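You operate a simulated robot arm through the tools that you are given. There is no shell and no other tool.

You run a simulated robot arm. Do the job below in one go: nothing can be reset, and whatever is moved stays where it is left.

JOB
Tip the yellow-banded tumbler into the round sieve and brush the glaze through.
Fine: it ends in the yellow ochre tub; tumbler and round brush are back. Set down upright: yellow-banded tumbler, round brush.

The check looks at the end state, three seconds after you hand in, the way a careful person would. Anything else that was tipped, shoved, dropped, spilled or broken makes it a failure.

ROBOT AND FRAMES
A 7-joint arm with a two-finger parallel gripper, fixed in place. Base frame: the origin is on the floor under the middle of its stand, x ahead of it, y to its left, z up; the work surface is at about z = 800. Units: mm, degrees, N and s.
It reaches about 1247 mm from its shoulder. Its first joint turns from -132.0 to 132.0 degrees. Payload 3.91 kg.
Tool frame: the origin (TCP) lies between the finger pads and is the grasp point; the fingertips stand 30 mm ahead of it; z points along the fingers, y is the line along which they close. Largest opening 110 mm; finger width 20, thickness 10; the body of the gripper, 48 by 112 mm, starts 55 mm behind the TCP.
Orientation is that of the tool frame in the base frame, as [roll, pitch, yaw] about the fixed x, y, z axes, in that order (R = Rz(yaw) Ry(pitch) Rx(roll)). With the fingers straight down and closing along the base's y, the tool's x points along the base's -x, its y along +y and its z along -z.

CONTROLS
- The arm moves only by the tool move_arm. Its argument "series" is a list of rows, each a list of 7 numbers: the shift along the base's x, y, z in mm, then the turn, a rotation vector about the base's x, y, z in degrees, then the finger opening in mm, from 0 to 110. In form: [[x, y, z, wx, wy, wz, jaw], ...]. A call has 1 to 20 rows; each row shifts and turns the commanded pose from where the row before left it. Each row takes 0.2 s and may step no farther than 50 mm and 8.6 degrees from the row before; otherwise, or with a gripper value out of range, the whole call is refused. Where a pose cannot be reached the arm comes as near as it can. A force on the tool above 40 N (or 10 N above the force at the start of the call, whichever is more), or a blocked arm, ends the call early, and 0.2 s more pass. Each finger travels about 108 mm/s and halts on what it meets, pressing with about 30 N; the grip force reading is that of the motor and also rises with nothing between the fingers. The clock runs only during rows and for 0.2 s after the last one: add rows that do not move to give the fingers time. It gives the time, the measured TCP pose, the force on the tool (base axes), the opening and the grip force at its end, in the units of the frame above (readings bear some noise), with the torque about the TCP (base axes, N m) and any sound that the robot's microphone picked up.
- Cameras (640 x 400 px; columns grow to the right, rows downward): "scene" is fixed at [217.4, 498, 1398.6]; the picture's right is [0.58, -0.81, 0.00], its down [-0.27, -0.20, -0.94] and it looks along [0.77, 0.55, -0.33] (base axes); focal length 214 px, centre (320, 200). "wrist" rides on the gripper at [72, 17, -103] in the tool frame; the picture's right is [-0.23, 0.97, 0.00], its down [-0.76, -0.18, -0.62] and it looks along [-0.61, -0.14, 0.78] (tool axes); focal length 222 px, centre (320, 200). There is no depth. A picture from a camera that has moved, and an enlarged one, comes with that camera's place and axes in the base frame and with its lens.
- capture(camera): a new picture of that camera. No time passes.
- enlarge(camera, box): a new picture of the part [left, top, right, bottom] of that camera's present view, enlarged. No time passes.
- hand_in(): hands the job in; it is judged then, once.

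Nothing tells you positions but the pictures and the camera data. Unless the task says otherwise, let go and move clear before handing in.

The tools are called after "Request:" as name(argument=value, ...) on one line, values as JSON. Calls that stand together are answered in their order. move_arm: Moves the arm, as the interface text tells. Its arguments: {"type":"object","properties":{"series":{"type":"array"}},"required":["series"]} The other tools are called the same way: capture (camera) takes a picture; enlarge (camera, box) takes an enlarged picture of a part of a camera's view; hand_in () hands the job in.

At the start:

```text
time: 0.0
position: [393.5, 572.7, 1325.6]
orientation: [-179.9, 0.0, -180.0]
contact_force: [0.2, 0.4, 0.3]
torque: [0.0, 0.01, 0.0]
grip_width: 110.1
grasp_force: 0.0
```

scene: 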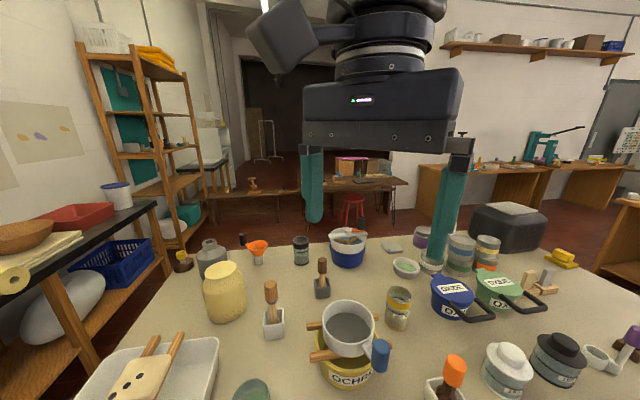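
wrist: 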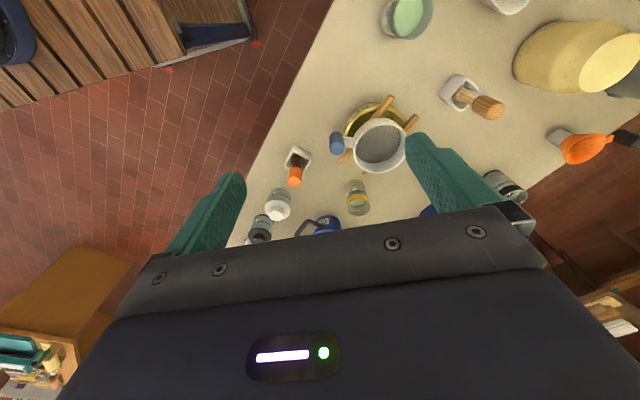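

I see a table with a sieve sitting on sticks over a yellow ochre tub, a yellow-banded tumbler just behind it, and several brushes in blocks. I'll take enlarged views first to identify items and work out positions.

Request:
enlarge(camera="scene", box=[240, 220, 440, 400])

Request:
enlarge(camera="scene", box=[400, 220, 640, 400])

Request:
enlarge(camera="scene", box=[70, 220, 290, 400])

Request:
enlarge(camera="wrist", box=[230, 60, 530, 250])

```text
2.22 times, centred on (340, 310) of scene
camera zoom: at [217.4, 498.0, 1398.6], right [0.58, -0.81, 0.0], down [-0.27, -0.2, -0.94], along [0.77, 0.55, -0.33], focal length 477 px, centre (276, -44)
```

zoom: 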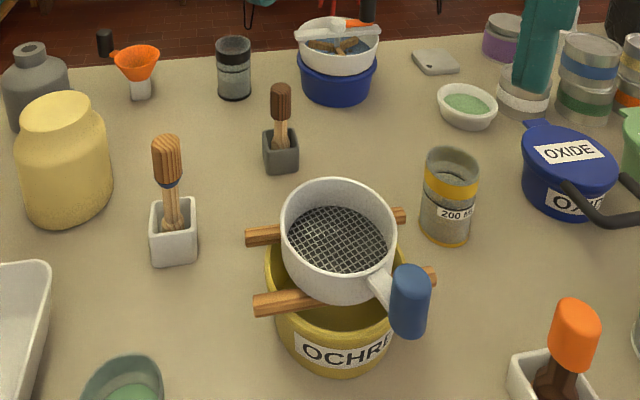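

```text
2.22 times, centred on (520, 310) of scene
camera zoom: at [217.4, 498.0, 1398.6], right [0.58, -0.81, 0.0], down [-0.27, -0.2, -0.94], along [0.77, 0.55, -0.33], focal length 477 px, centre (-124, -44)
```

zoom: 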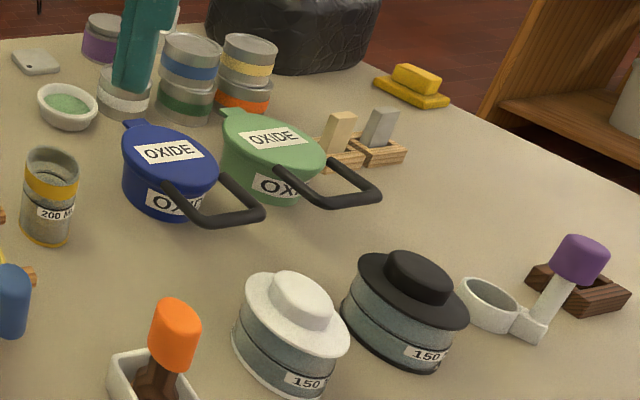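

```text
2.22 times, centred on (180, 310) of scene
camera zoom: at [217.4, 498.0, 1398.6], right [0.58, -0.81, 0.0], down [-0.27, -0.2, -0.94], along [0.77, 0.55, -0.33], focal length 477 px, centre (631, -44)
```

zoom: 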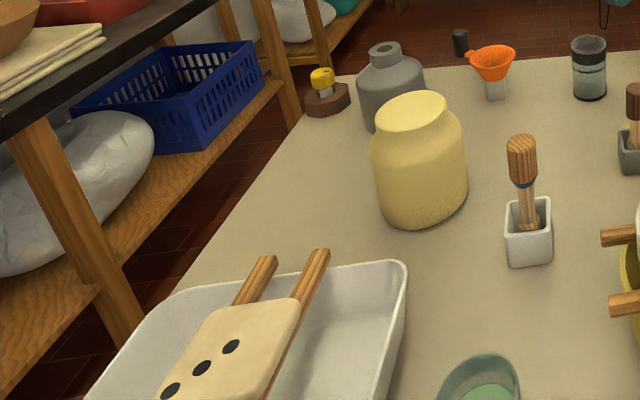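

```text
2.11 times, centred on (380, 155) of wrist
camera zoom: at [320.7, 589.0, 1430.1], right [0.23, 0.97, 0.0], down [0.76, -0.18, 0.62], along [0.61, -0.14, -0.78], focal length 468 px, centre (194, 295)
```

zoom: 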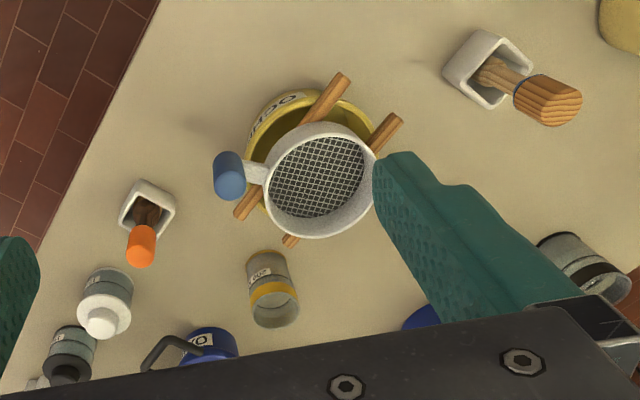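

The yellow-banded tumbler stands at about (773, 603) and the sieve is centred near (600, 683), its rim at about z = 895 and its handle pointing toward −y. Four brush-like items are in holders, so I'll bring the wrist camera closer to tell which brush is round.

Request:
move_arm(series=[[-1, 35, -20, 0, 0, 0, 110], [-1, 35, -20, 0, 0, 0, 110], [-1, 35, -20, 0, 0, 0, 110], [-1, 35, -20, 0, 0, 0, 110], [-1, 35, -20, 0, 0, 0, 110], [-1, 35, -20, 0, 0, 0, 110], [-1, 35, -20, 0, 0, 0, 110], [-1, 35, -20, 0, 0, 0, 110], [-1, 35, -20, 0, 0, 0, 110], [0, 0, 0, 0, 0, 0, 110]])

Request:
capture(camera="wrist")

Request:
capture(camera="scene")

```text
time: 2.2
position: [385.5, 888.5, 1146.6]
orientation: [-179.9, 0.1, -179.9]
contact_force: [0.1, 1.3, -0.4]
torque: [-0.03, -0.01, 0.04]
grip_width: 110.0
grasp_force: 0.1
```

```text
taken
camera wrist: at [311.9, 905.8, 1250.0], right [0.23, 0.97, 0.0], down [0.76, -0.18, 0.62], along [0.61, -0.14, -0.78], focal length 222 px, centre (320, 200)
```

wrist: 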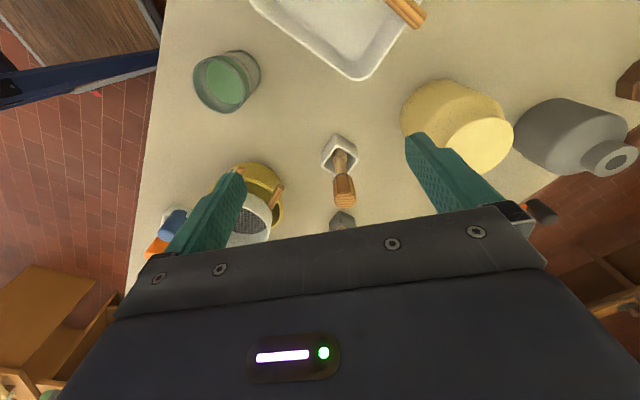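

```text
taken
```

scene: 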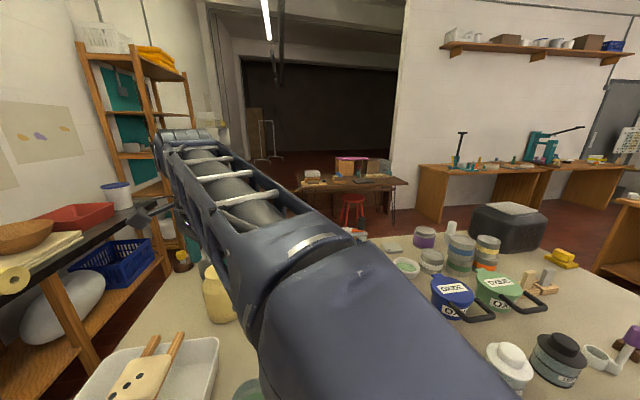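

Request:
enlarge(camera="wrist", box=[290, 120, 390, 220])

Request:
enlarge(camera="wrist", box=[140, 140, 300, 260])

```text
4.00 times, centred on (340, 170) of wrist
camera zoom: at [311.9, 905.8, 1250.0], right [0.23, 0.97, 0.0], down [0.76, -0.18, 0.62], along [0.61, -0.14, -0.78], focal length 888 px, centre (240, 320)
```

zoom: 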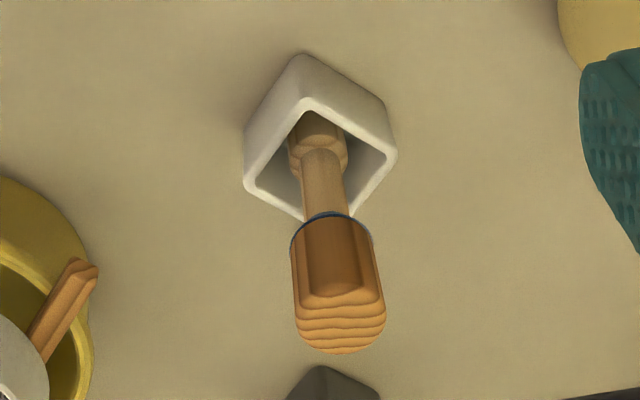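

```text
3.33 times, centred on (220, 200) of wrist
camera zoom: at [311.9, 905.8, 1250.0], right [0.23, 0.97, 0.0], down [0.76, -0.18, 0.62], along [0.61, -0.14, -0.78], focal length 740 px, centre (653, 200)
```

zoom: 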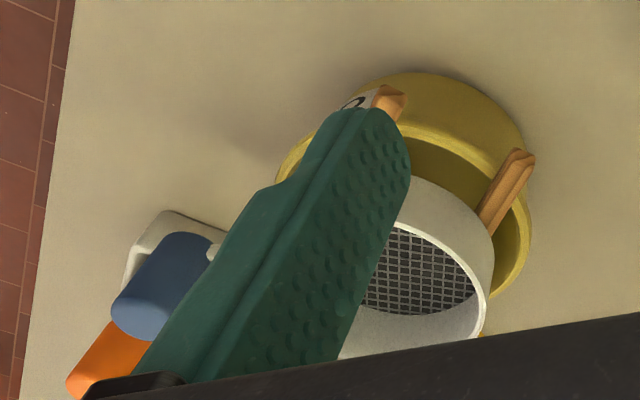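

Request:
move_arm(series=[[42, 1, -8, 0, 0, 0, 110], [42, 1, -8, 0, 0, 0, 110], [42, 1, -8, 0, 0, 0, 110], [42, 1, -8, 0, 0, 0, 110], [42, 1, -8, 0, 0, 0, 110], [0, 0, 0, 0, 0, 0, 110]])

Request:
capture(camera="wrist")

Request:
enlarge(camera="wrist", box=[270, 110, 390, 220])

```text
time: 3.6
position: [565.6, 840.1, 1093.9]
orientation: [179.9, 0.2, -180.0]
contact_force: [-0.2, 0.2, -0.8]
torque: [0.02, 0.02, -0.02]
grip_width: 110.2
grasp_force: 0.1
out of reach, approached as far as the arm can: row 1, 2, 3, 4, 5
```

```text
taken
camera wrist: at [492.2, 857.4, 1198.0], right [0.23, 0.97, 0.0], down [0.76, -0.18, 0.62], along [0.61, -0.14, -0.78], focal length 222 px, centre (320, 200)
```

wrist: 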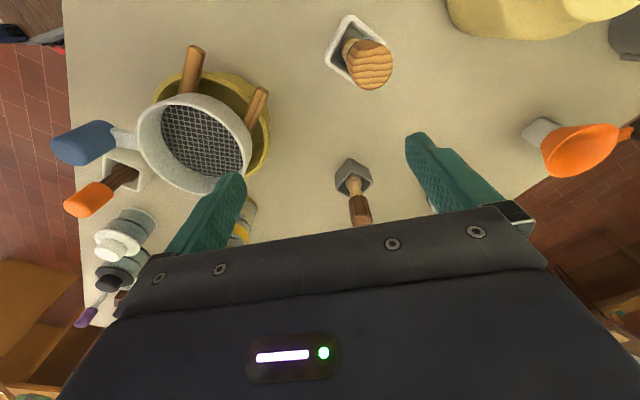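

```text
3.64 times, centred on (330, 165) of wrist
camera zoom: at [492.2, 857.4, 1198.0], right [0.23, 0.97, 0.0], down [0.76, -0.18, 0.62], along [0.61, -0.14, -0.78], focal length 808 px, centre (284, 327)
```

zoom: 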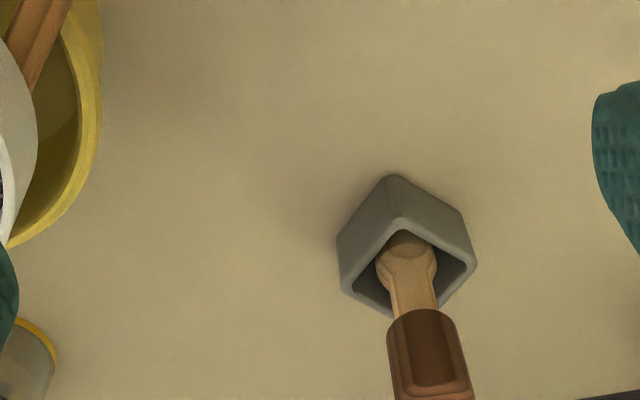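

Request:
enlarge(camera="wrist", box=[40, 90, 200, 220])

Request:
enlarge(camera="wrist", box=[60, 220, 160, 330])

Request:
enlarge(camera="wrist", box=[310, 0, 410, 100])

Request:
capture(camera="scene")

```text
3.08 times, centred on (120, 155) of wrist
camera zoom: at [492.2, 857.4, 1198.0], right [0.23, 0.97, 0.0], down [0.76, -0.18, 0.62], along [0.61, -0.14, -0.78], focal length 684 px, centre (935, 338)
```

zoom: 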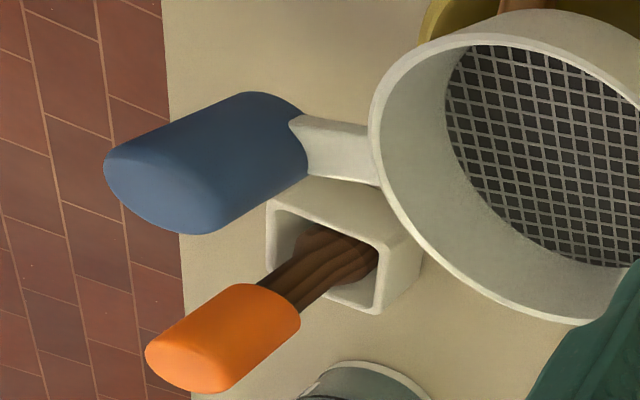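

```text
3.64 times, centred on (110, 275) of wrist
camera zoom: at [492.2, 857.4, 1198.0], right [0.23, 0.97, 0.0], down [0.76, -0.18, 0.62], along [0.61, -0.14, -0.78], focal length 808 px, centre (1084, -73)
```

zoom: 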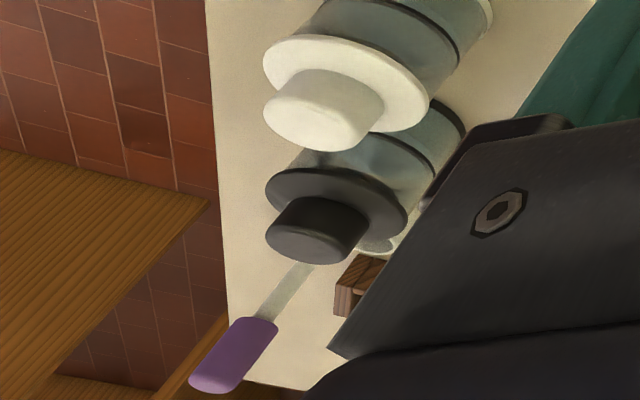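

```text
4.00 times, centred on (360, 50) of wrist
camera zoom: at [492.2, 857.4, 1198.0], right [0.23, 0.97, 0.0], down [0.76, -0.18, 0.62], along [0.61, -0.14, -0.78], focal length 888 px, centre (160, 800)
```

zoom: 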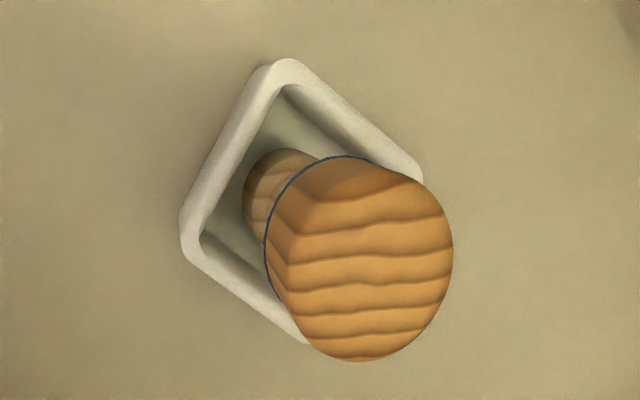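

```text
taken
```

scene: 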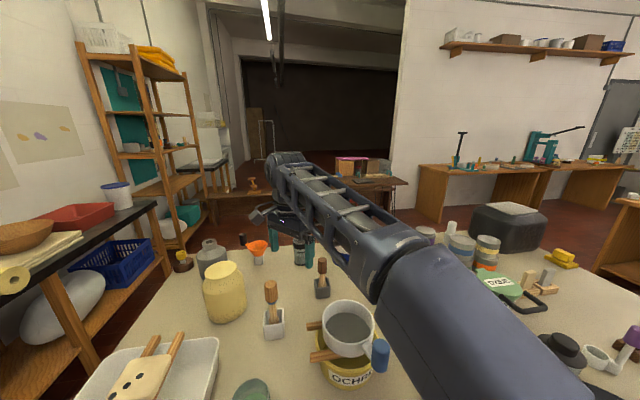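

Request:
enlarge(camera="scene", box=[250, 270, 300, 345])

Request:
enlarge(camera="scene", box=[300, 250, 345, 305])

Request:
enlarge(camera="wrist", box=[320, 150, 390, 225])

```text
5.33 times, centred on (275, 308) of scene
camera zoom: at [217.4, 498.0, 1398.6], right [0.58, -0.81, 0.0], down [-0.27, -0.2, -0.94], along [0.77, 0.55, -0.33], focal length 1144 px, centre (560, -373)
```

zoom: 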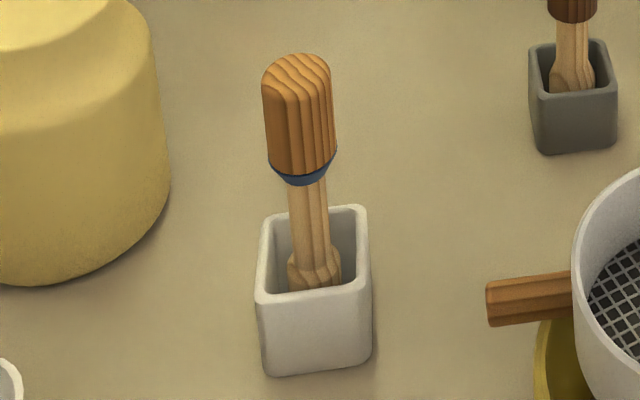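

```text
7.27 times, centred on (322, 278) of scene
camera zoom: at [217.4, 498.0, 1398.6], right [0.58, -0.81, 0.0], down [-0.27, -0.2, -0.94], along [0.77, 0.55, -0.33], focal length 1560 px, centre (302, -364)
```

zoom: 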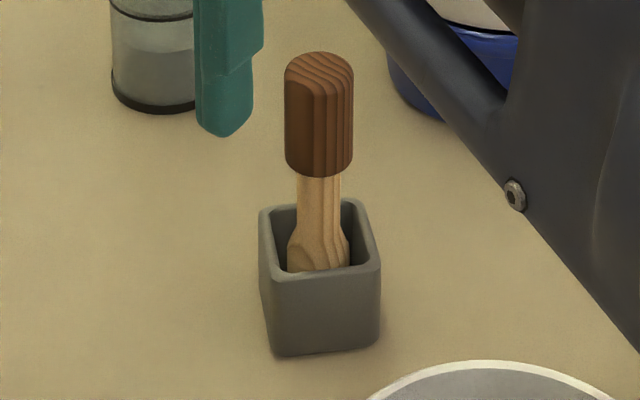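

```text
5.33 times, centred on (355, 188) of wrist
camera zoom: at [492.2, 857.4, 1198.0], right [0.23, 0.97, 0.0], down [0.76, -0.18, 0.62], along [0.61, -0.14, -0.78], focal length 1185 px, centre (133, 267)
```

zoom: 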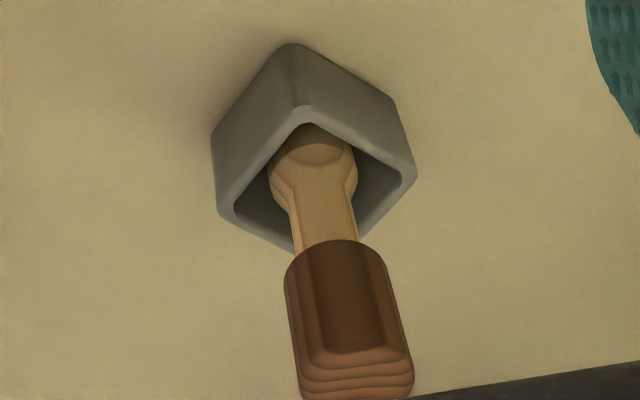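

Request:
move_arm(series=[[-10, -45, 0, 0, 0, 0, 110], [-10, -45, 0, 0, 0, 0, 110], [-10, -45, 0, 0, 0, 0, 110], [-10, -45, 0, 0, 0, 0, 110], [-10, -45, -5, 0, 0, 0, 110], [-10, -45, -5, 0, 0, 0, 110], [-10, -45, -10, 0, 0, 0, 110], [-5, -45, -10, 0, 0, 0, 110], [0, 0, 0, 0, 0, 0, 110]])

Request:
capture(camera="wrist")

Request:
capture(camera="scene")

```text
time: 5.6
position: [624.9, 793.8, 1141.1]
orientation: [179.9, 0.0, 179.9]
contact_force: [-1.0, 0.0, -0.1]
torque: [-0.02, 0.0, 0.0]
grip_width: 109.9
grasp_force: 0.1
out of reach, approached as far as the arm can: row 1, 2, 3, 4, 5, 6, 7, 8
```

```text
taken
camera wrist: at [551.4, 810.2, 1245.2], right [0.23, 0.97, 0.0], down [0.76, -0.18, 0.62], along [0.61, -0.14, -0.78], focal length 222 px, centre (320, 200)
```

wrist: 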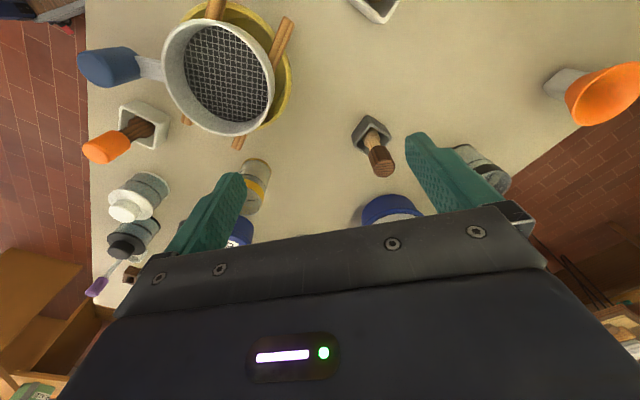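

```text
taken
```

scene: 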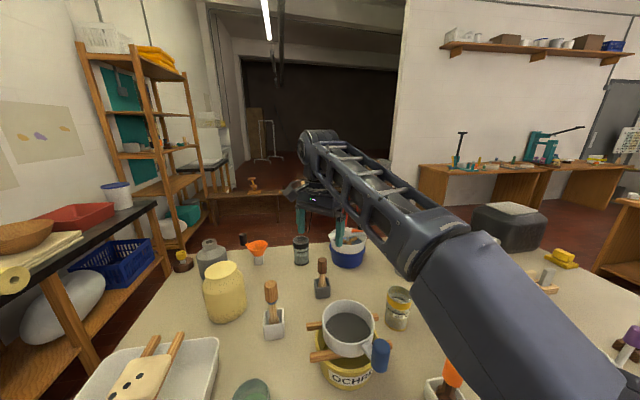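

Request:
move_arm(series=[[0, 0, 0, 0, 0, 0, 110], [0, 0, 0, 0, 0, 0, 110]])

```text
time: 6.2
position: [626.0, 792.7, 1140.7]
orientation: [179.9, 0.0, 179.9]
contact_force: [0.4, 0.5, -0.8]
torque: [-0.01, 0.01, -0.03]
grip_width: 110.0
grasp_force: 0.2
```

The arm reports being at the edge of its reach with the tool vertical, so I'll test small inward moves to get it off that limit before continuing the survey.

Request:
move_arm(series=[[-6, -8, 0, 0, 0, 0, 110], [-6, -8, 0, 0, 0, 0, 110]])

Request:
enlarge(camera="scene", box=[240, 100, 640, 400])

```text
time: 6.8
position: [622.0, 792.5, 1147.1]
orientation: [-179.9, 0.1, -179.9]
contact_force: [0.1, 0.6, 0.2]
torque: [0.01, -0.02, -0.01]
grip_width: 110.1
grasp_force: 0.0
out of reach, approached as far as the arm can: row 1, 2
```

```text
1.33 times, centred on (440, 250) of scene
camera zoom: at [217.4, 498.0, 1398.6], right [0.58, -0.81, 0.0], down [-0.27, -0.2, -0.94], along [0.77, 0.55, -0.33], focal length 286 px, centre (160, 133)
```

zoom: 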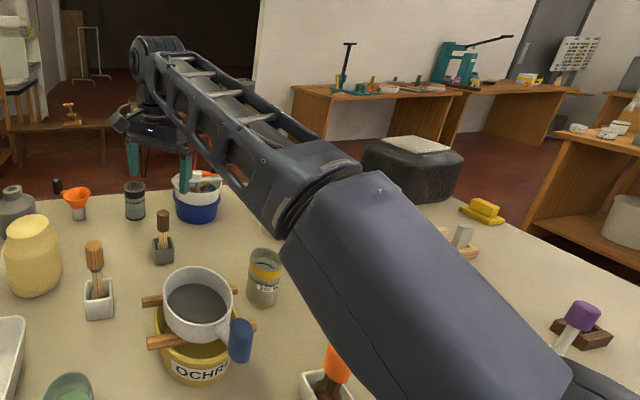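

Request:
move_arm(series=[[0, 0, -25, 0, 0, 0, 110], [0, 0, -25, 0, 0, 0, 110], [0, 0, -25, 0, 0, 0, 110]])

```text
time: 7.6
position: [630.9, 808.1, 1078.0]
orientation: [-179.9, -0.1, 180.0]
contact_force: [-0.1, -0.9, 0.4]
torque: [0.02, -0.01, 0.01]
grip_width: 110.0
grasp_force: 0.0
out of reach, approached as far as the arm can: row 1, 2, 3
```

Request:
move_arm(series=[[0, 0, 0, 6.3, -4.9, 0, 110], [0, 0, 0, 6.3, -4.9, 0, 110]])

```text
time: 8.2
position: [656.9, 856.0, 1091.2]
orientation: [167.2, 9.7, 179.1]
contact_force: [-0.2, 0.1, 0.2]
torque: [0.01, 0.06, 0.0]
grip_width: 109.9
grasp_force: 0.0
out of reach, approached as far as the arm can: row 1, 2
```

Request:
move_arm(series=[[-0.8, -1.2, -0.3, 0, 0, 0, 110], [-0.8, -1.2, -0.3, 0, 0, 0, 110], [-0.8, -1.2, -0.3, 0, 0, 0, 110], [-0.8, -1.2, -0.3, 0, 0, 0, 110], [-1.6, -2.4, -0.7, 0, 0, 0, 110], [-1.6, -2.4, -0.7, 0, 0, 0, 110], [-1.6, -2.4, -0.7, 0, 0, 0, 110], [-1.6, -2.4, -0.7, 0, 0, 0, 110]])

```text
time: 10.0
position: [655.3, 857.7, 1089.2]
orientation: [167.3, 9.7, 179.0]
contact_force: [0.3, -0.3, 1.0]
torque: [0.01, 0.02, 0.01]
grip_width: 110.0
grasp_force: 0.0
out of reach, approached as far as the arm can: row 3, 5, 6, 8
```

Request:
move_arm(series=[[-14, -20, 40, 0, 0, 0, 110], [-14, -20, 40, 0, 0, 0, 110], [-14, -20, 40, 0, 0, 0, 110], [-14, -20, 40, 0, 0, 0, 110], [-14, -20, 40, 0, 0, 0, 110]])

```text
time: 11.2
position: [606.4, 796.9, 1304.4]
orientation: [167.6, 9.6, 179.1]
contact_force: [0.3, 0.6, -1.2]
torque: [0.01, 0.01, 0.01]
grip_width: 110.1
grasp_force: 0.0
out of reach, approached as far as the arm can: row 1, 2, 3, 4, 5
```

Request:
move_arm(series=[[-15, -22, -38, 0, 0, 0, 110], [-15, -22, -38, 0, 0, 0, 110], [-15, -22, -38, 0, 0, 0, 110], [-15, -22, -38, 0, 0, 0, 110]])

```text
time: 12.2
position: [609.7, 837.7, 1216.3]
orientation: [167.2, 9.7, 178.9]
contact_force: [0.0, 0.0, 0.3]
torque: [0.03, -0.03, -0.01]
grip_width: 109.9
grasp_force: 0.1
out of reach, approached as far as the arm can: row 1, 2, 3, 4
```

The arm slides on a sphere around its shoulder and will not come inward. I'll test a few other directions to find one that frees it.

Request:
move_arm(series=[[0, 0, 0, 0, 0, 8, 110]])

Request:
move_arm(series=[[-28, 20, 0, 0, 0, 0, 110]])

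Request:
move_arm(series=[[-20, -33, -16, 0, 0, 0, 110]])

Request:
capture(camera="scene")

```text
time: 12.6
position: [611.5, 838.9, 1213.9]
orientation: [167.3, 9.7, -173.1]
contact_force: [-0.3, 0.2, 0.7]
torque: [0.0, -0.03, -0.01]
grip_width: 110.0
grasp_force: 0.0
```

```text
time: 13.0
position: [581.3, 855.8, 1213.4]
orientation: [167.3, 9.7, -173.0]
contact_force: [0.5, -0.1, 0.9]
torque: [0.05, 0.0, -0.01]
grip_width: 109.7
grasp_force: 0.0
out of reach, approached as far as the arm can: row 1
```

```text
time: 13.4
position: [580.4, 855.9, 1212.2]
orientation: [167.4, 9.7, -173.1]
contact_force: [0.5, -0.2, -0.4]
torque: [-0.01, 0.03, 0.0]
grip_width: 110.0
grasp_force: 0.1
out of reach, approached as far as the arm can: row 1
```

```text
taken
```

scene: 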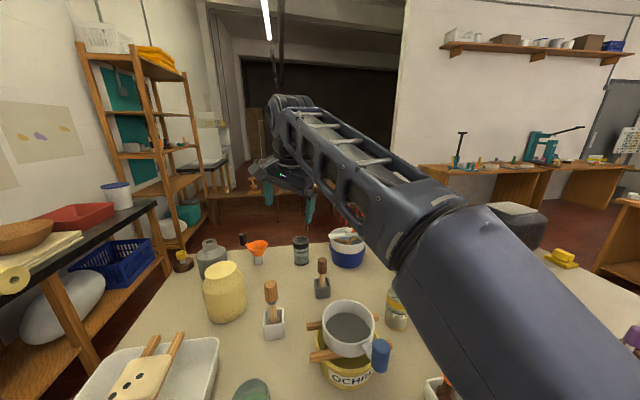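

Request:
move_arm(series=[[-42, -4, -9, 0, 0, 0, 110], [-42, -4, -9, 0, 0, 0, 110], [-42, -4, -9, 0, 0, 0, 110], [-42, -6, -9, 0, 0, 0, 110]])

```text
time: 14.4
position: [441.8, 910.9, 1203.9]
orientation: [167.4, 9.7, -173.0]
contact_force: [0.3, -0.7, 0.0]
torque: [-0.03, 0.04, 0.02]
grip_width: 110.0
grasp_force: 0.1
out of reach, approached as far as the arm can: row 1, 2, 3, 4
```

Request:
move_arm(series=[[-14, -38, -15, 0, 0, 0, 110], [-14, -38, -15, 0, 0, 0, 110], [-14, -38, -15, 0, 0, 0, 110]])

```text
time: 15.2
position: [437.7, 911.2, 1203.5]
orientation: [167.4, 9.8, -173.0]
contact_force: [-0.3, 0.4, 0.4]
torque: [0.0, 0.0, -0.02]
grip_width: 110.1
grasp_force: 0.1
out of reach, approached as far as the arm can: row 1, 2, 3
```

Request:
capture(camera="scene")

Request:
capture(camera="wrist")

```text
taken
```

scene: 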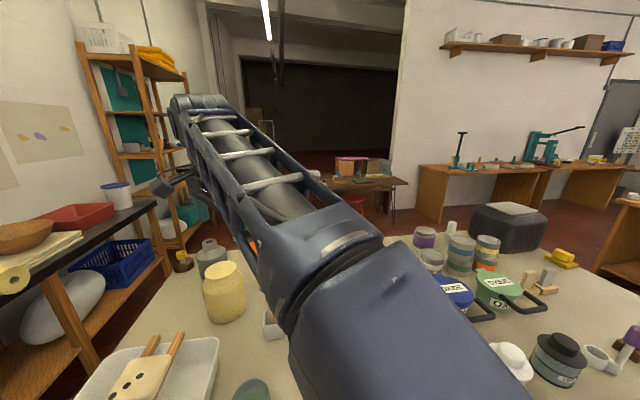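

```text
taken
camera wrist: at [348.1, 895.3, 1295.7], right [0.07, 0.97, 0.25], down [0.69, -0.23, 0.69], along [0.72, 0.12, -0.68], focal length 222 px, centre (320, 200)
```

wrist: 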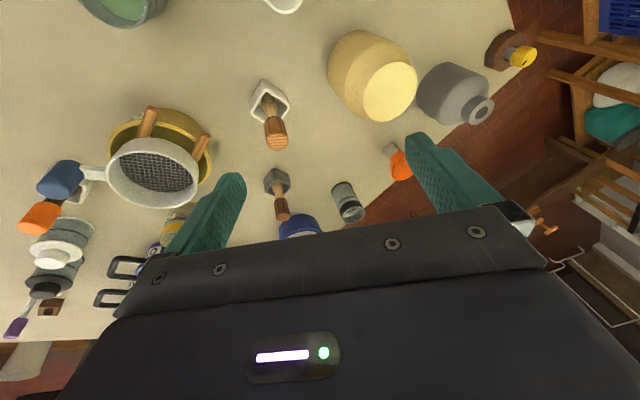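

Request:
move_arm(series=[[-12, -26, 0, -7.2, 3.4, 0, 110], [-12, -26, 0, -7.2, 3.4, 0, 110], [-12, -26, 0, -7.2, 3.4, 0, 110], [-12, -26, 0, -7.2, 3.4, 0, 110]])

```text
time: 16.2
position: [385.0, 807.9, 1208.1]
orientation: [-166.1, -7.5, -172.6]
contact_force: [-0.2, -0.3, 0.5]
torque: [0.03, 0.02, 0.03]
grip_width: 110.1
grasp_force: 0.0
out of reach, approached as far as the arm can: row 3
```

Request:
move_arm(series=[[-10, -20, -5, 0, 0, 0, 110], [-10, -20, -5, 0, 0, 0, 110]])

```text
time: 16.8
position: [365.4, 768.3, 1198.4]
orientation: [-165.9, -7.7, -172.6]
contact_force: [-0.1, -0.4, -1.0]
torque: [-0.06, -0.03, 0.01]
grip_width: 110.2
grasp_force: 0.2
```

Tilting the tool inward while moving inward freed the arm, so from now on I'll keep its wrist away from full extension. Next I'll straighten the tool and go look at the orange brush and the sieve.

Request:
move_arm(series=[[10, -41, -5, 2.1, -0.8, -1.05, 110], [18, -41, -15, 2.1, -0.8, -1.05, 110], [18, -41, -15, 2.1, -0.8, -1.05, 110], [18, -41, -15, 2.1, -0.8, -1.05, 110], [18, -41, -15, 2.1, -0.8, -1.05, 110], [18, -41, -15, 2.1, -0.8, -1.05, 110], [18, -41, -15, 2.1, -0.8, -1.05, 110], [0, 0, -10, 0, 0, 0, 110]])

Request:
capture(camera="wrist")

Request:
capture(camera="scene")

```text
time: 18.6
position: [486.8, 482.9, 1093.1]
orientation: [179.7, -0.9, -178.8]
contact_force: [0.3, 0.0, -0.2]
torque: [0.02, -0.02, 0.03]
grip_width: 109.7
grasp_force: 0.0
```

```text
taken
camera wrist: at [414.0, 497.0, 1198.7], right [0.21, 0.98, 0.0], down [0.78, -0.17, 0.61], along [0.6, -0.13, -0.79], focal length 222 px, centre (320, 200)
```

wrist: 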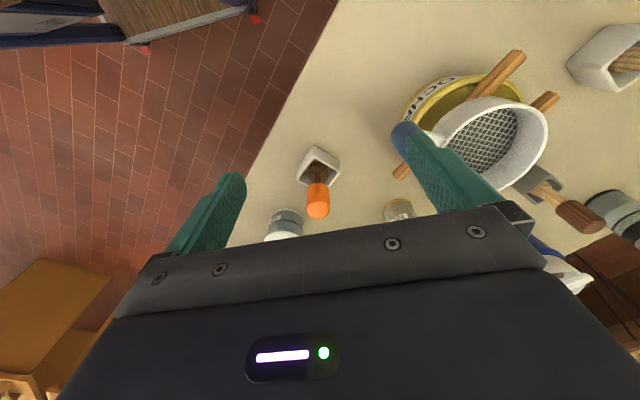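

```text
taken
```

scene: 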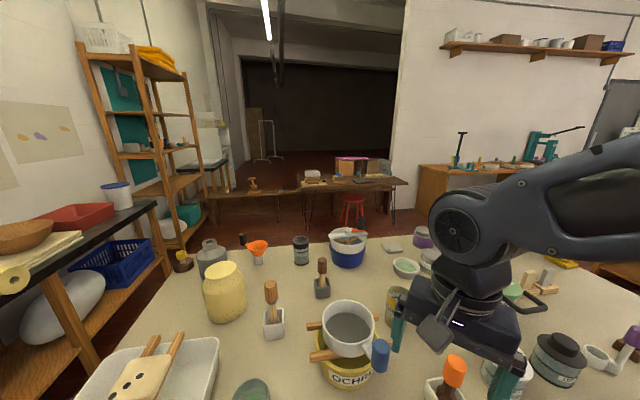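

Request:
enlarge(camera="wrist", box=[280, 130, 360, 230])

Request:
enlarge(camera="wrist", box=[380, 40, 600, 240])

Request:
enlarge(camera="wrist", box=[560, 10, 640, 110])

```text
4.00 times, centred on (320, 180) of wrist
camera zoom: at [414.0, 497.0, 1198.7], right [0.21, 0.98, 0.0], down [0.78, -0.17, 0.61], along [0.6, -0.13, -0.79], focal length 888 px, centre (320, 280)
```

zoom: 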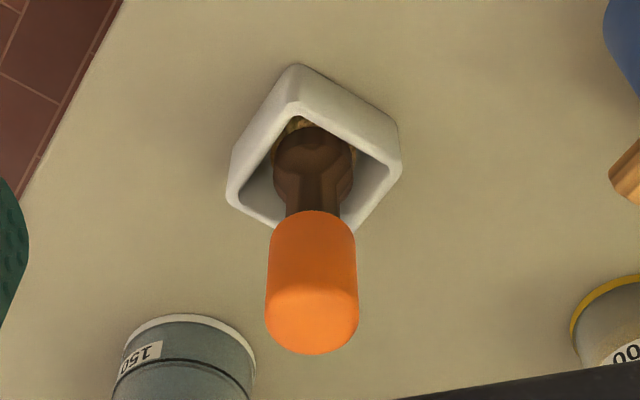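

```text
2.00 times, centred on (490, 140) of wrist
camera zoom: at [414.0, 497.0, 1198.7], right [0.21, 0.98, 0.0], down [0.78, -0.17, 0.61], along [0.6, -0.13, -0.79], focal length 444 px, centre (-20, 320)
```

zoom: 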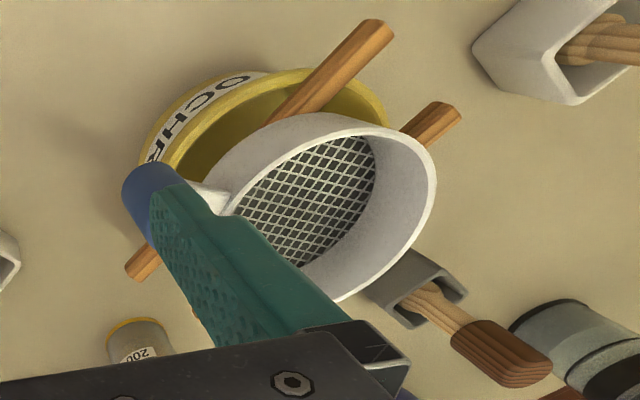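

```text
4.00 times, centred on (600, 60) of wrist
camera zoom: at [414.0, 497.0, 1198.7], right [0.21, 0.98, 0.0], down [0.78, -0.17, 0.61], along [0.6, -0.13, -0.79], focal length 888 px, centre (-800, 760)
```

zoom: 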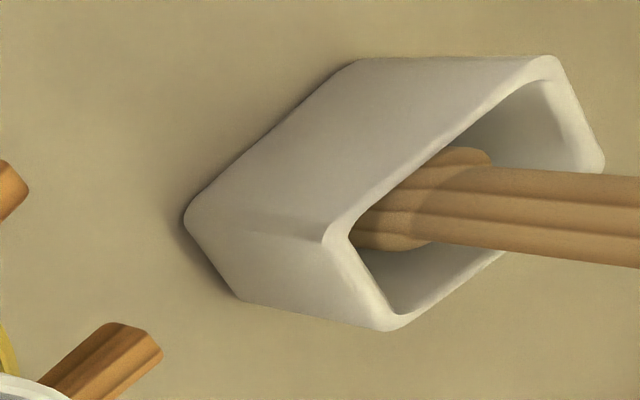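

Request:
enlarge(camera="wrist", box=[304, 144, 344, 184])

Request:
enlarge(camera="scene", box=[262, 300, 292, 330])

Request:
enlarge(camera="scene", box=[306, 270, 336, 300])

Request:
enlarge(camera="scene", box=[420, 350, 480, 400])

```text
10.00 times, centred on (324, 164) of wrist
camera zoom: at [414.0, 497.0, 1198.7], right [0.21, 0.98, 0.0], down [0.78, -0.17, 0.61], along [0.6, -0.13, -0.79], focal length 2221 px, centre (280, 560)
```

zoom: 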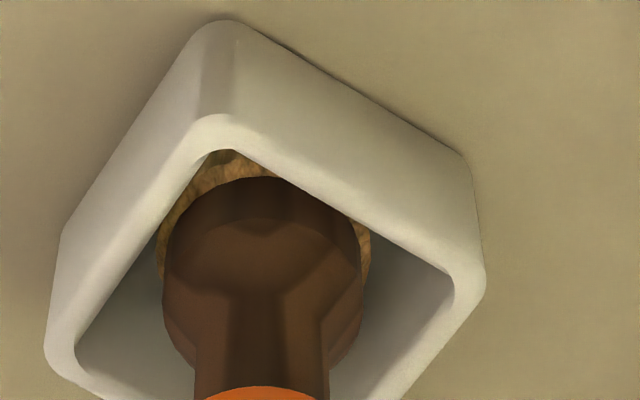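

```text
13.33 times, centred on (277, 315) of scene
camera zoom: at [217.4, 498.0, 1398.6], right [0.58, -0.81, 0.0], down [-0.27, -0.2, -0.94], along [0.77, 0.55, -0.33], focal length 2860 px, centre (893, -1333)
```

zoom: 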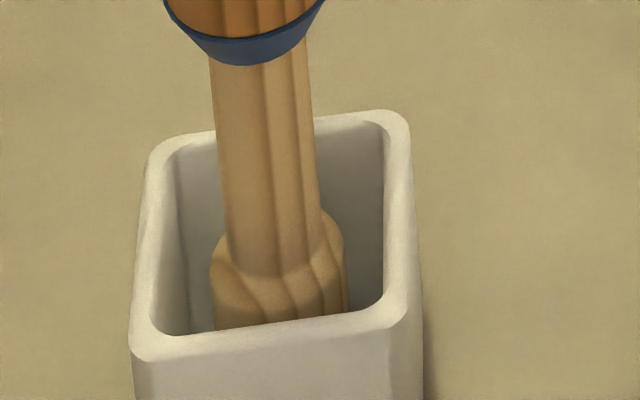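

```text
13.33 times, centred on (321, 285) of scene
camera zoom: at [217.4, 498.0, 1398.6], right [0.58, -0.81, 0.0], down [-0.27, -0.2, -0.94], along [0.77, 0.55, -0.33], focal length 2860 px, centre (307, -933)
```

zoom: 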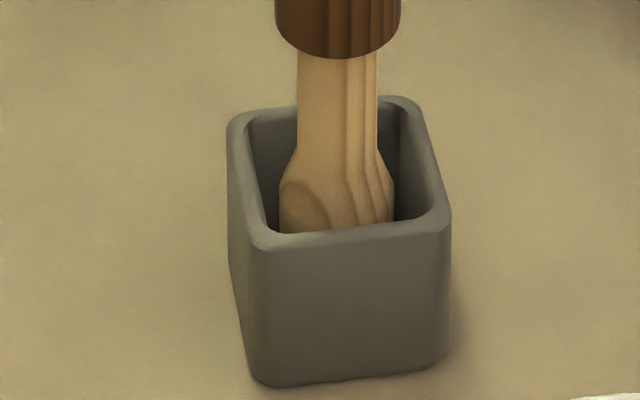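

```text
8.00 times, centred on (450, 375) of scene
camera zoom: at [217.4, 498.0, 1398.6], right [0.58, -0.81, 0.0], down [-0.27, -0.2, -0.94], along [0.77, 0.55, -0.33], focal length 1716 px, centre (-720, -1200)
```

zoom: 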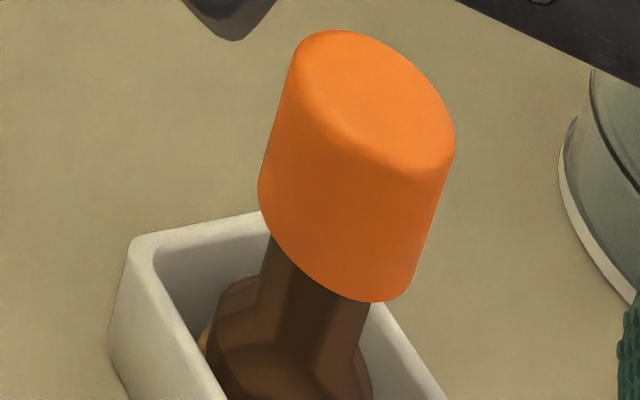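

The orange-handled brush shows a round ferrule with tan bristles. I'll look down into the other two holders from above before I commit to it.

Request:
move_arm(series=[[-8, 20, 40, 0, 0, 0, 110], [-8, 30, 36, 0, 0, 0, 110], [-8, 43, 20, 0, 0, 0, 110], [-8, 46, 15, 0, 0, 0, 110], [-8, 46, 15, 0, 0, 0, 110], [-8, 46, 15, 0, 0, 0, 110], [-9, 46, 16, 0, 0, 0, 110], [0, 0, 0, 0, 0, 0, 110]])

Request:
capture(camera="wrist")

```text
time: 20.4
position: [425.1, 756.9, 1250.9]
orientation: [179.7, -1.1, -178.9]
contact_force: [-0.3, -0.4, -0.6]
torque: [0.03, 0.0, -0.01]
grip_width: 110.0
grasp_force: 0.1
```

```text
taken
camera wrist: at [353.8, 773.1, 1355.8], right [0.21, 0.98, 0.0], down [0.78, -0.17, 0.61], along [0.6, -0.13, -0.79], focal length 222 px, centre (320, 200)
```

wrist: 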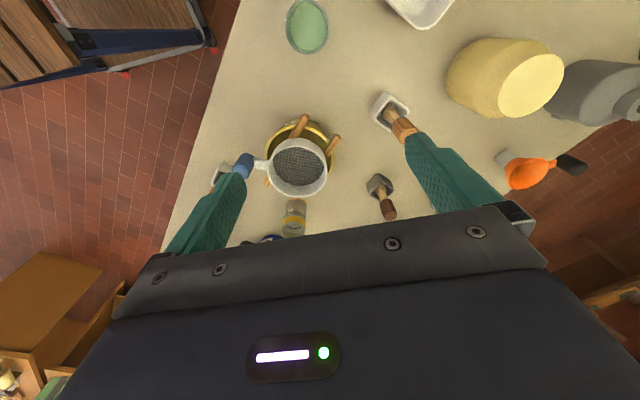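

Request:
enlarge(camera="wrist", box=[370, 90, 420, 140])

Request:
enlarge(camera="wrist", box=[360, 170, 402, 220])

Request:
enlarge(camera="wrist", box=[230, 110, 350, 245])

Request:
enlarge(camera="scene", box=[300, 290, 410, 390])

Request:
enlarge(camera="scene", box=[370, 270, 430, 340])

Request:
enlarge(camera="scene", box=[560, 310, 640, 400])

```text
8.00 times, centred on (395, 115) of wrist
camera zoom: at [353.8, 773.1, 1355.8], right [0.21, 0.98, 0.0], down [0.78, -0.17, 0.61], along [0.6, -0.13, -0.79], focal length 1777 px, centre (-280, 880)
```

zoom: 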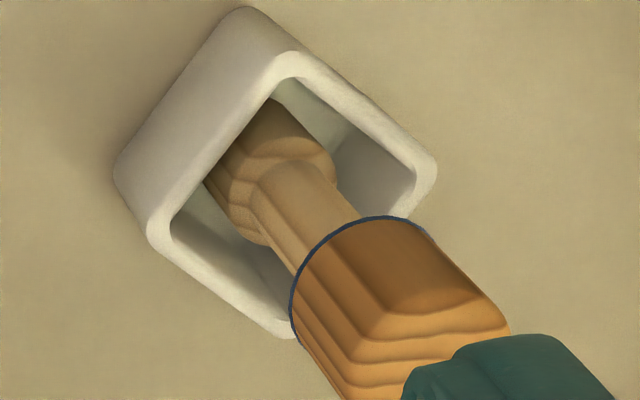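

```text
8.00 times, centred on (381, 195) of wrist
camera zoom: at [353.8, 773.1, 1355.8], right [0.21, 0.98, 0.0], down [0.78, -0.17, 0.61], along [0.6, -0.13, -0.79], focal length 1777 px, centre (-168, 240)
```

zoom: 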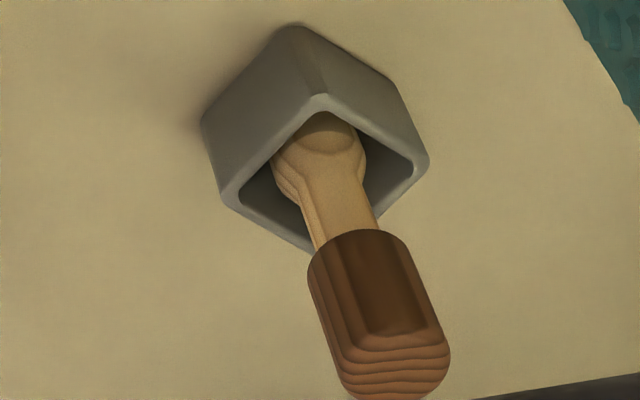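

```text
2.96 times, centred on (290, 178) of wrist
camera zoom: at [353.8, 773.1, 1355.8], right [0.21, 0.98, 0.0], down [0.78, -0.17, 0.61], along [0.6, -0.13, -0.79], focal length 658 px, centre (409, 267)
```

zoom: 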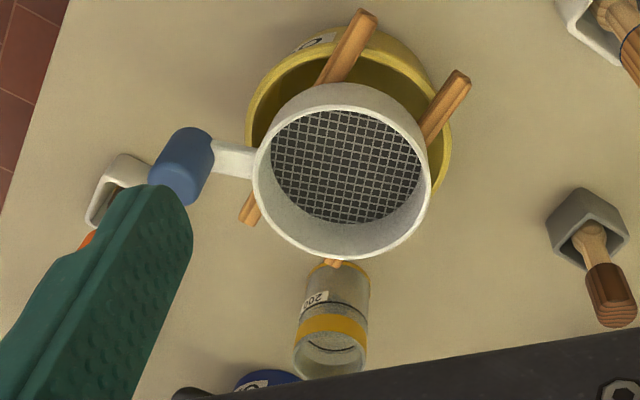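

```text
4.00 times, centred on (355, 340) of scene
camera zoom: at [217.4, 498.0, 1398.6], right [0.58, -0.81, 0.0], down [-0.27, -0.2, -0.94], along [0.77, 0.55, -0.33], focal length 858 px, centre (180, -360)
```

zoom: 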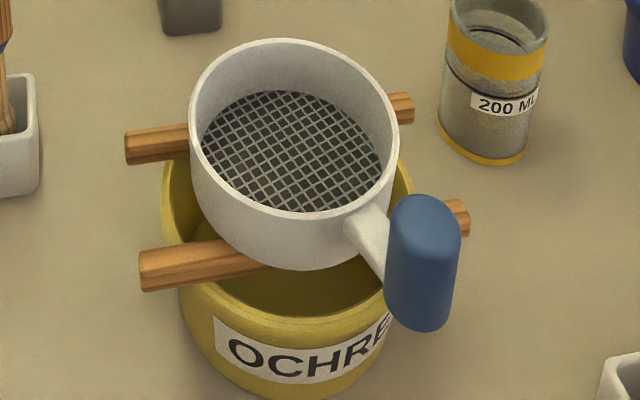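

```text
5.71 times, centred on (400, 305) of scene
camera zoom: at [217.4, 498.0, 1398.6], right [0.58, -0.81, 0.0], down [-0.27, -0.2, -0.94], along [0.77, 0.55, -0.33], focal length 1226 px, centre (-137, -400)
```

zoom: 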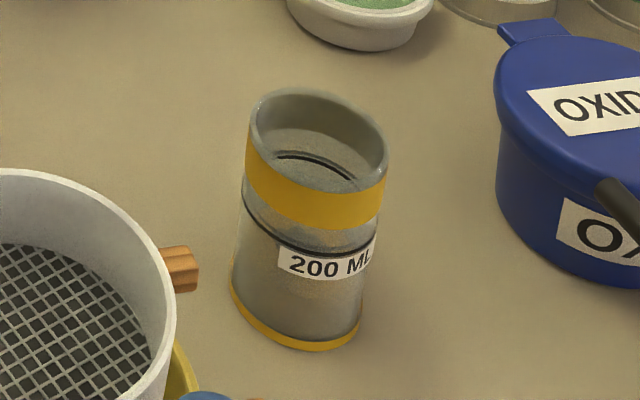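

```text
4.44 times, centred on (600, 355) of scene
camera zoom: at [217.4, 498.0, 1398.6], right [0.58, -0.81, 0.0], down [-0.27, -0.2, -0.94], along [0.77, 0.55, -0.33], focal length 953 px, centre (-924, -489)
```

zoom: 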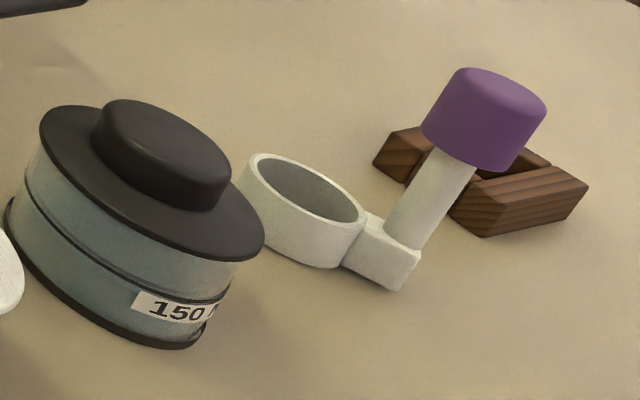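

Request:
enlarge(camera="wrist", box=[380, 98, 402, 116])

Request:
enlarge(camera="wrist", box=[374, 180, 394, 198])

```text
16.00 times, centred on (391, 107) of wrist
camera zoom: at [353.8, 773.1, 1355.8], right [0.21, 0.98, 0.0], down [0.78, -0.17, 0.61], along [0.6, -0.13, -0.79], focal length 3554 px, centre (-816, 1688)
```

zoom: 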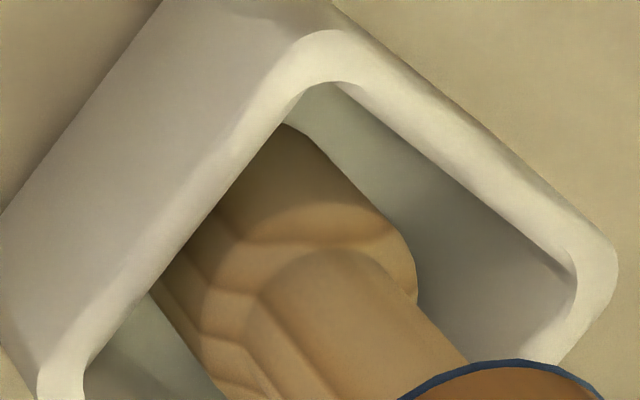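

```text
16.00 times, centred on (384, 189) of wrist
camera zoom: at [353.8, 773.1, 1355.8], right [0.21, 0.98, 0.0], down [0.78, -0.17, 0.61], along [0.6, -0.13, -0.79], focal length 3554 px, centre (-704, 376)
```

zoom: 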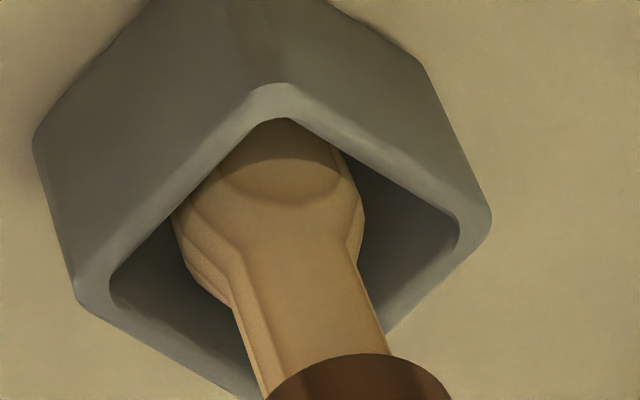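

Request:
enlarge(camera="scene", box=[280, 215, 440, 290])

Request:
enlarge(camera="scene", box=[410, 215, 590, 330])

Request:
enlarge(camera="scene", box=[160, 225, 290, 290])

Request:
enlarge(camera="scene", box=[420, 330, 480, 400])

```text
4.00 times, centred on (360, 252) of scene
camera zoom: at [217.4, 498.0, 1398.6], right [0.58, -0.81, 0.0], down [-0.27, -0.2, -0.94], along [0.77, 0.55, -0.33], focal length 858 px, centre (160, -10)
```

zoom: 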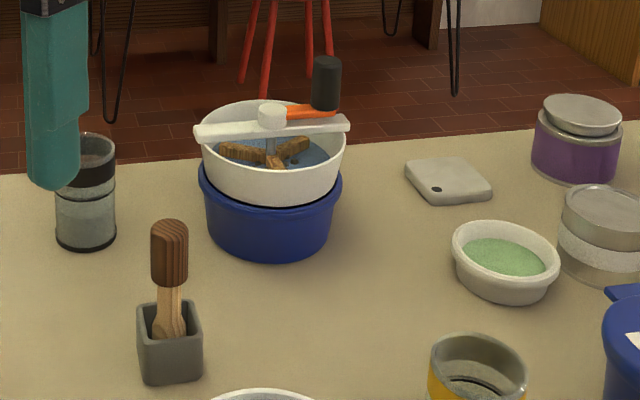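

```text
3.48 times, centred on (500, 272) of scene
camera zoom: at [217.4, 498.0, 1398.6], right [0.58, -0.81, 0.0], down [-0.27, -0.2, -0.94], along [0.77, 0.55, -0.33], focal length 746 px, centre (-306, -52)
```

zoom: 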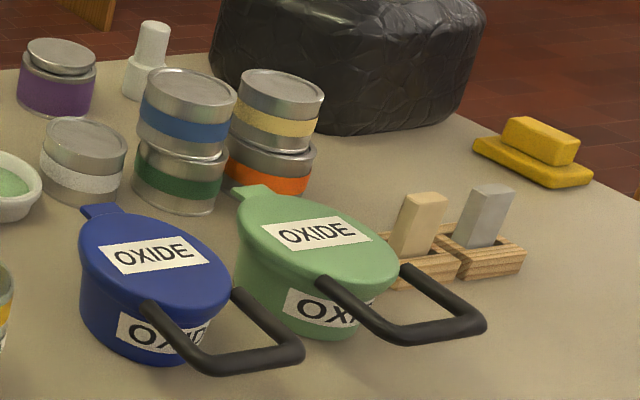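

```text
4.92 times, centred on (225, 258) of scene
camera zoom: at [217.4, 498.0, 1398.6], right [0.58, -0.81, 0.0], down [-0.27, -0.2, -0.94], along [0.77, 0.55, -0.33], focal length 1056 px, centre (788, -83)
```

zoom: 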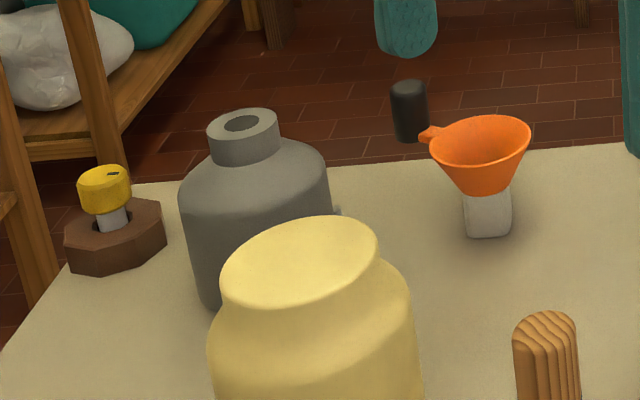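

```text
5.71 times, centred on (450, 365) of scene
camera zoom: at [217.4, 498.0, 1398.6], right [0.58, -0.81, 0.0], down [-0.27, -0.2, -0.94], along [0.77, 0.55, -0.33], focal length 1226 px, centre (-423, -743)
```

zoom: 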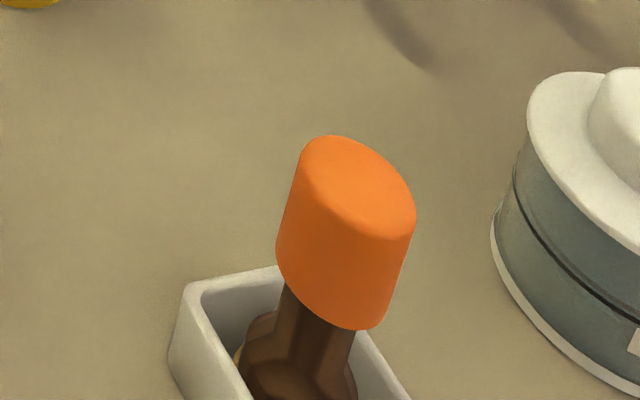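

Request:
move_arm(series=[[40, -18, -15, 0, 0, 0, 110], [40, -18, -15, 0, 0, 0, 110], [40, -18, -15, 0, 0, 0, 110], [40, -18, -15, 0, 0, 0, 110], [40, -18, -15, 0, 0, 0, 110], [40, -18, -15, 0, 0, 0, 110], [30, -17, -14, 0, 0, 0, 110], [0, 0, 0, 0, 0, 0, 110]])

Request:
capture(camera="wrist")

```text
time: 22.2
position: [696.4, 631.6, 1147.4]
orientation: [179.7, -1.0, -178.8]
contact_force: [-0.2, 0.0, 0.7]
torque: [0.0, 0.0, 0.02]
grip_width: 110.1
grasp_force: 0.1
```

```text
taken
camera wrist: at [624.1, 647.5, 1252.6], right [0.21, 0.98, 0.0], down [0.78, -0.17, 0.61], along [0.6, -0.13, -0.79], focal length 222 px, centre (320, 200)
```

wrist: 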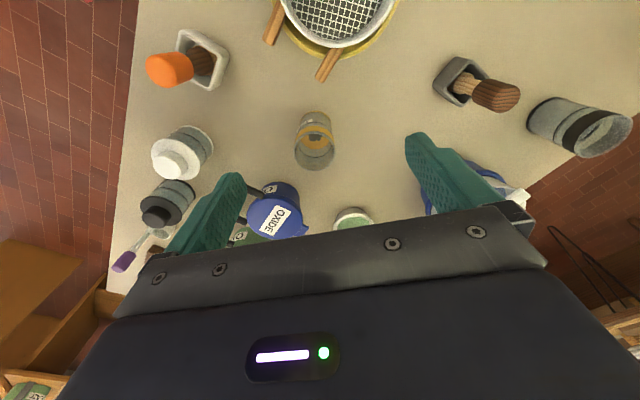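

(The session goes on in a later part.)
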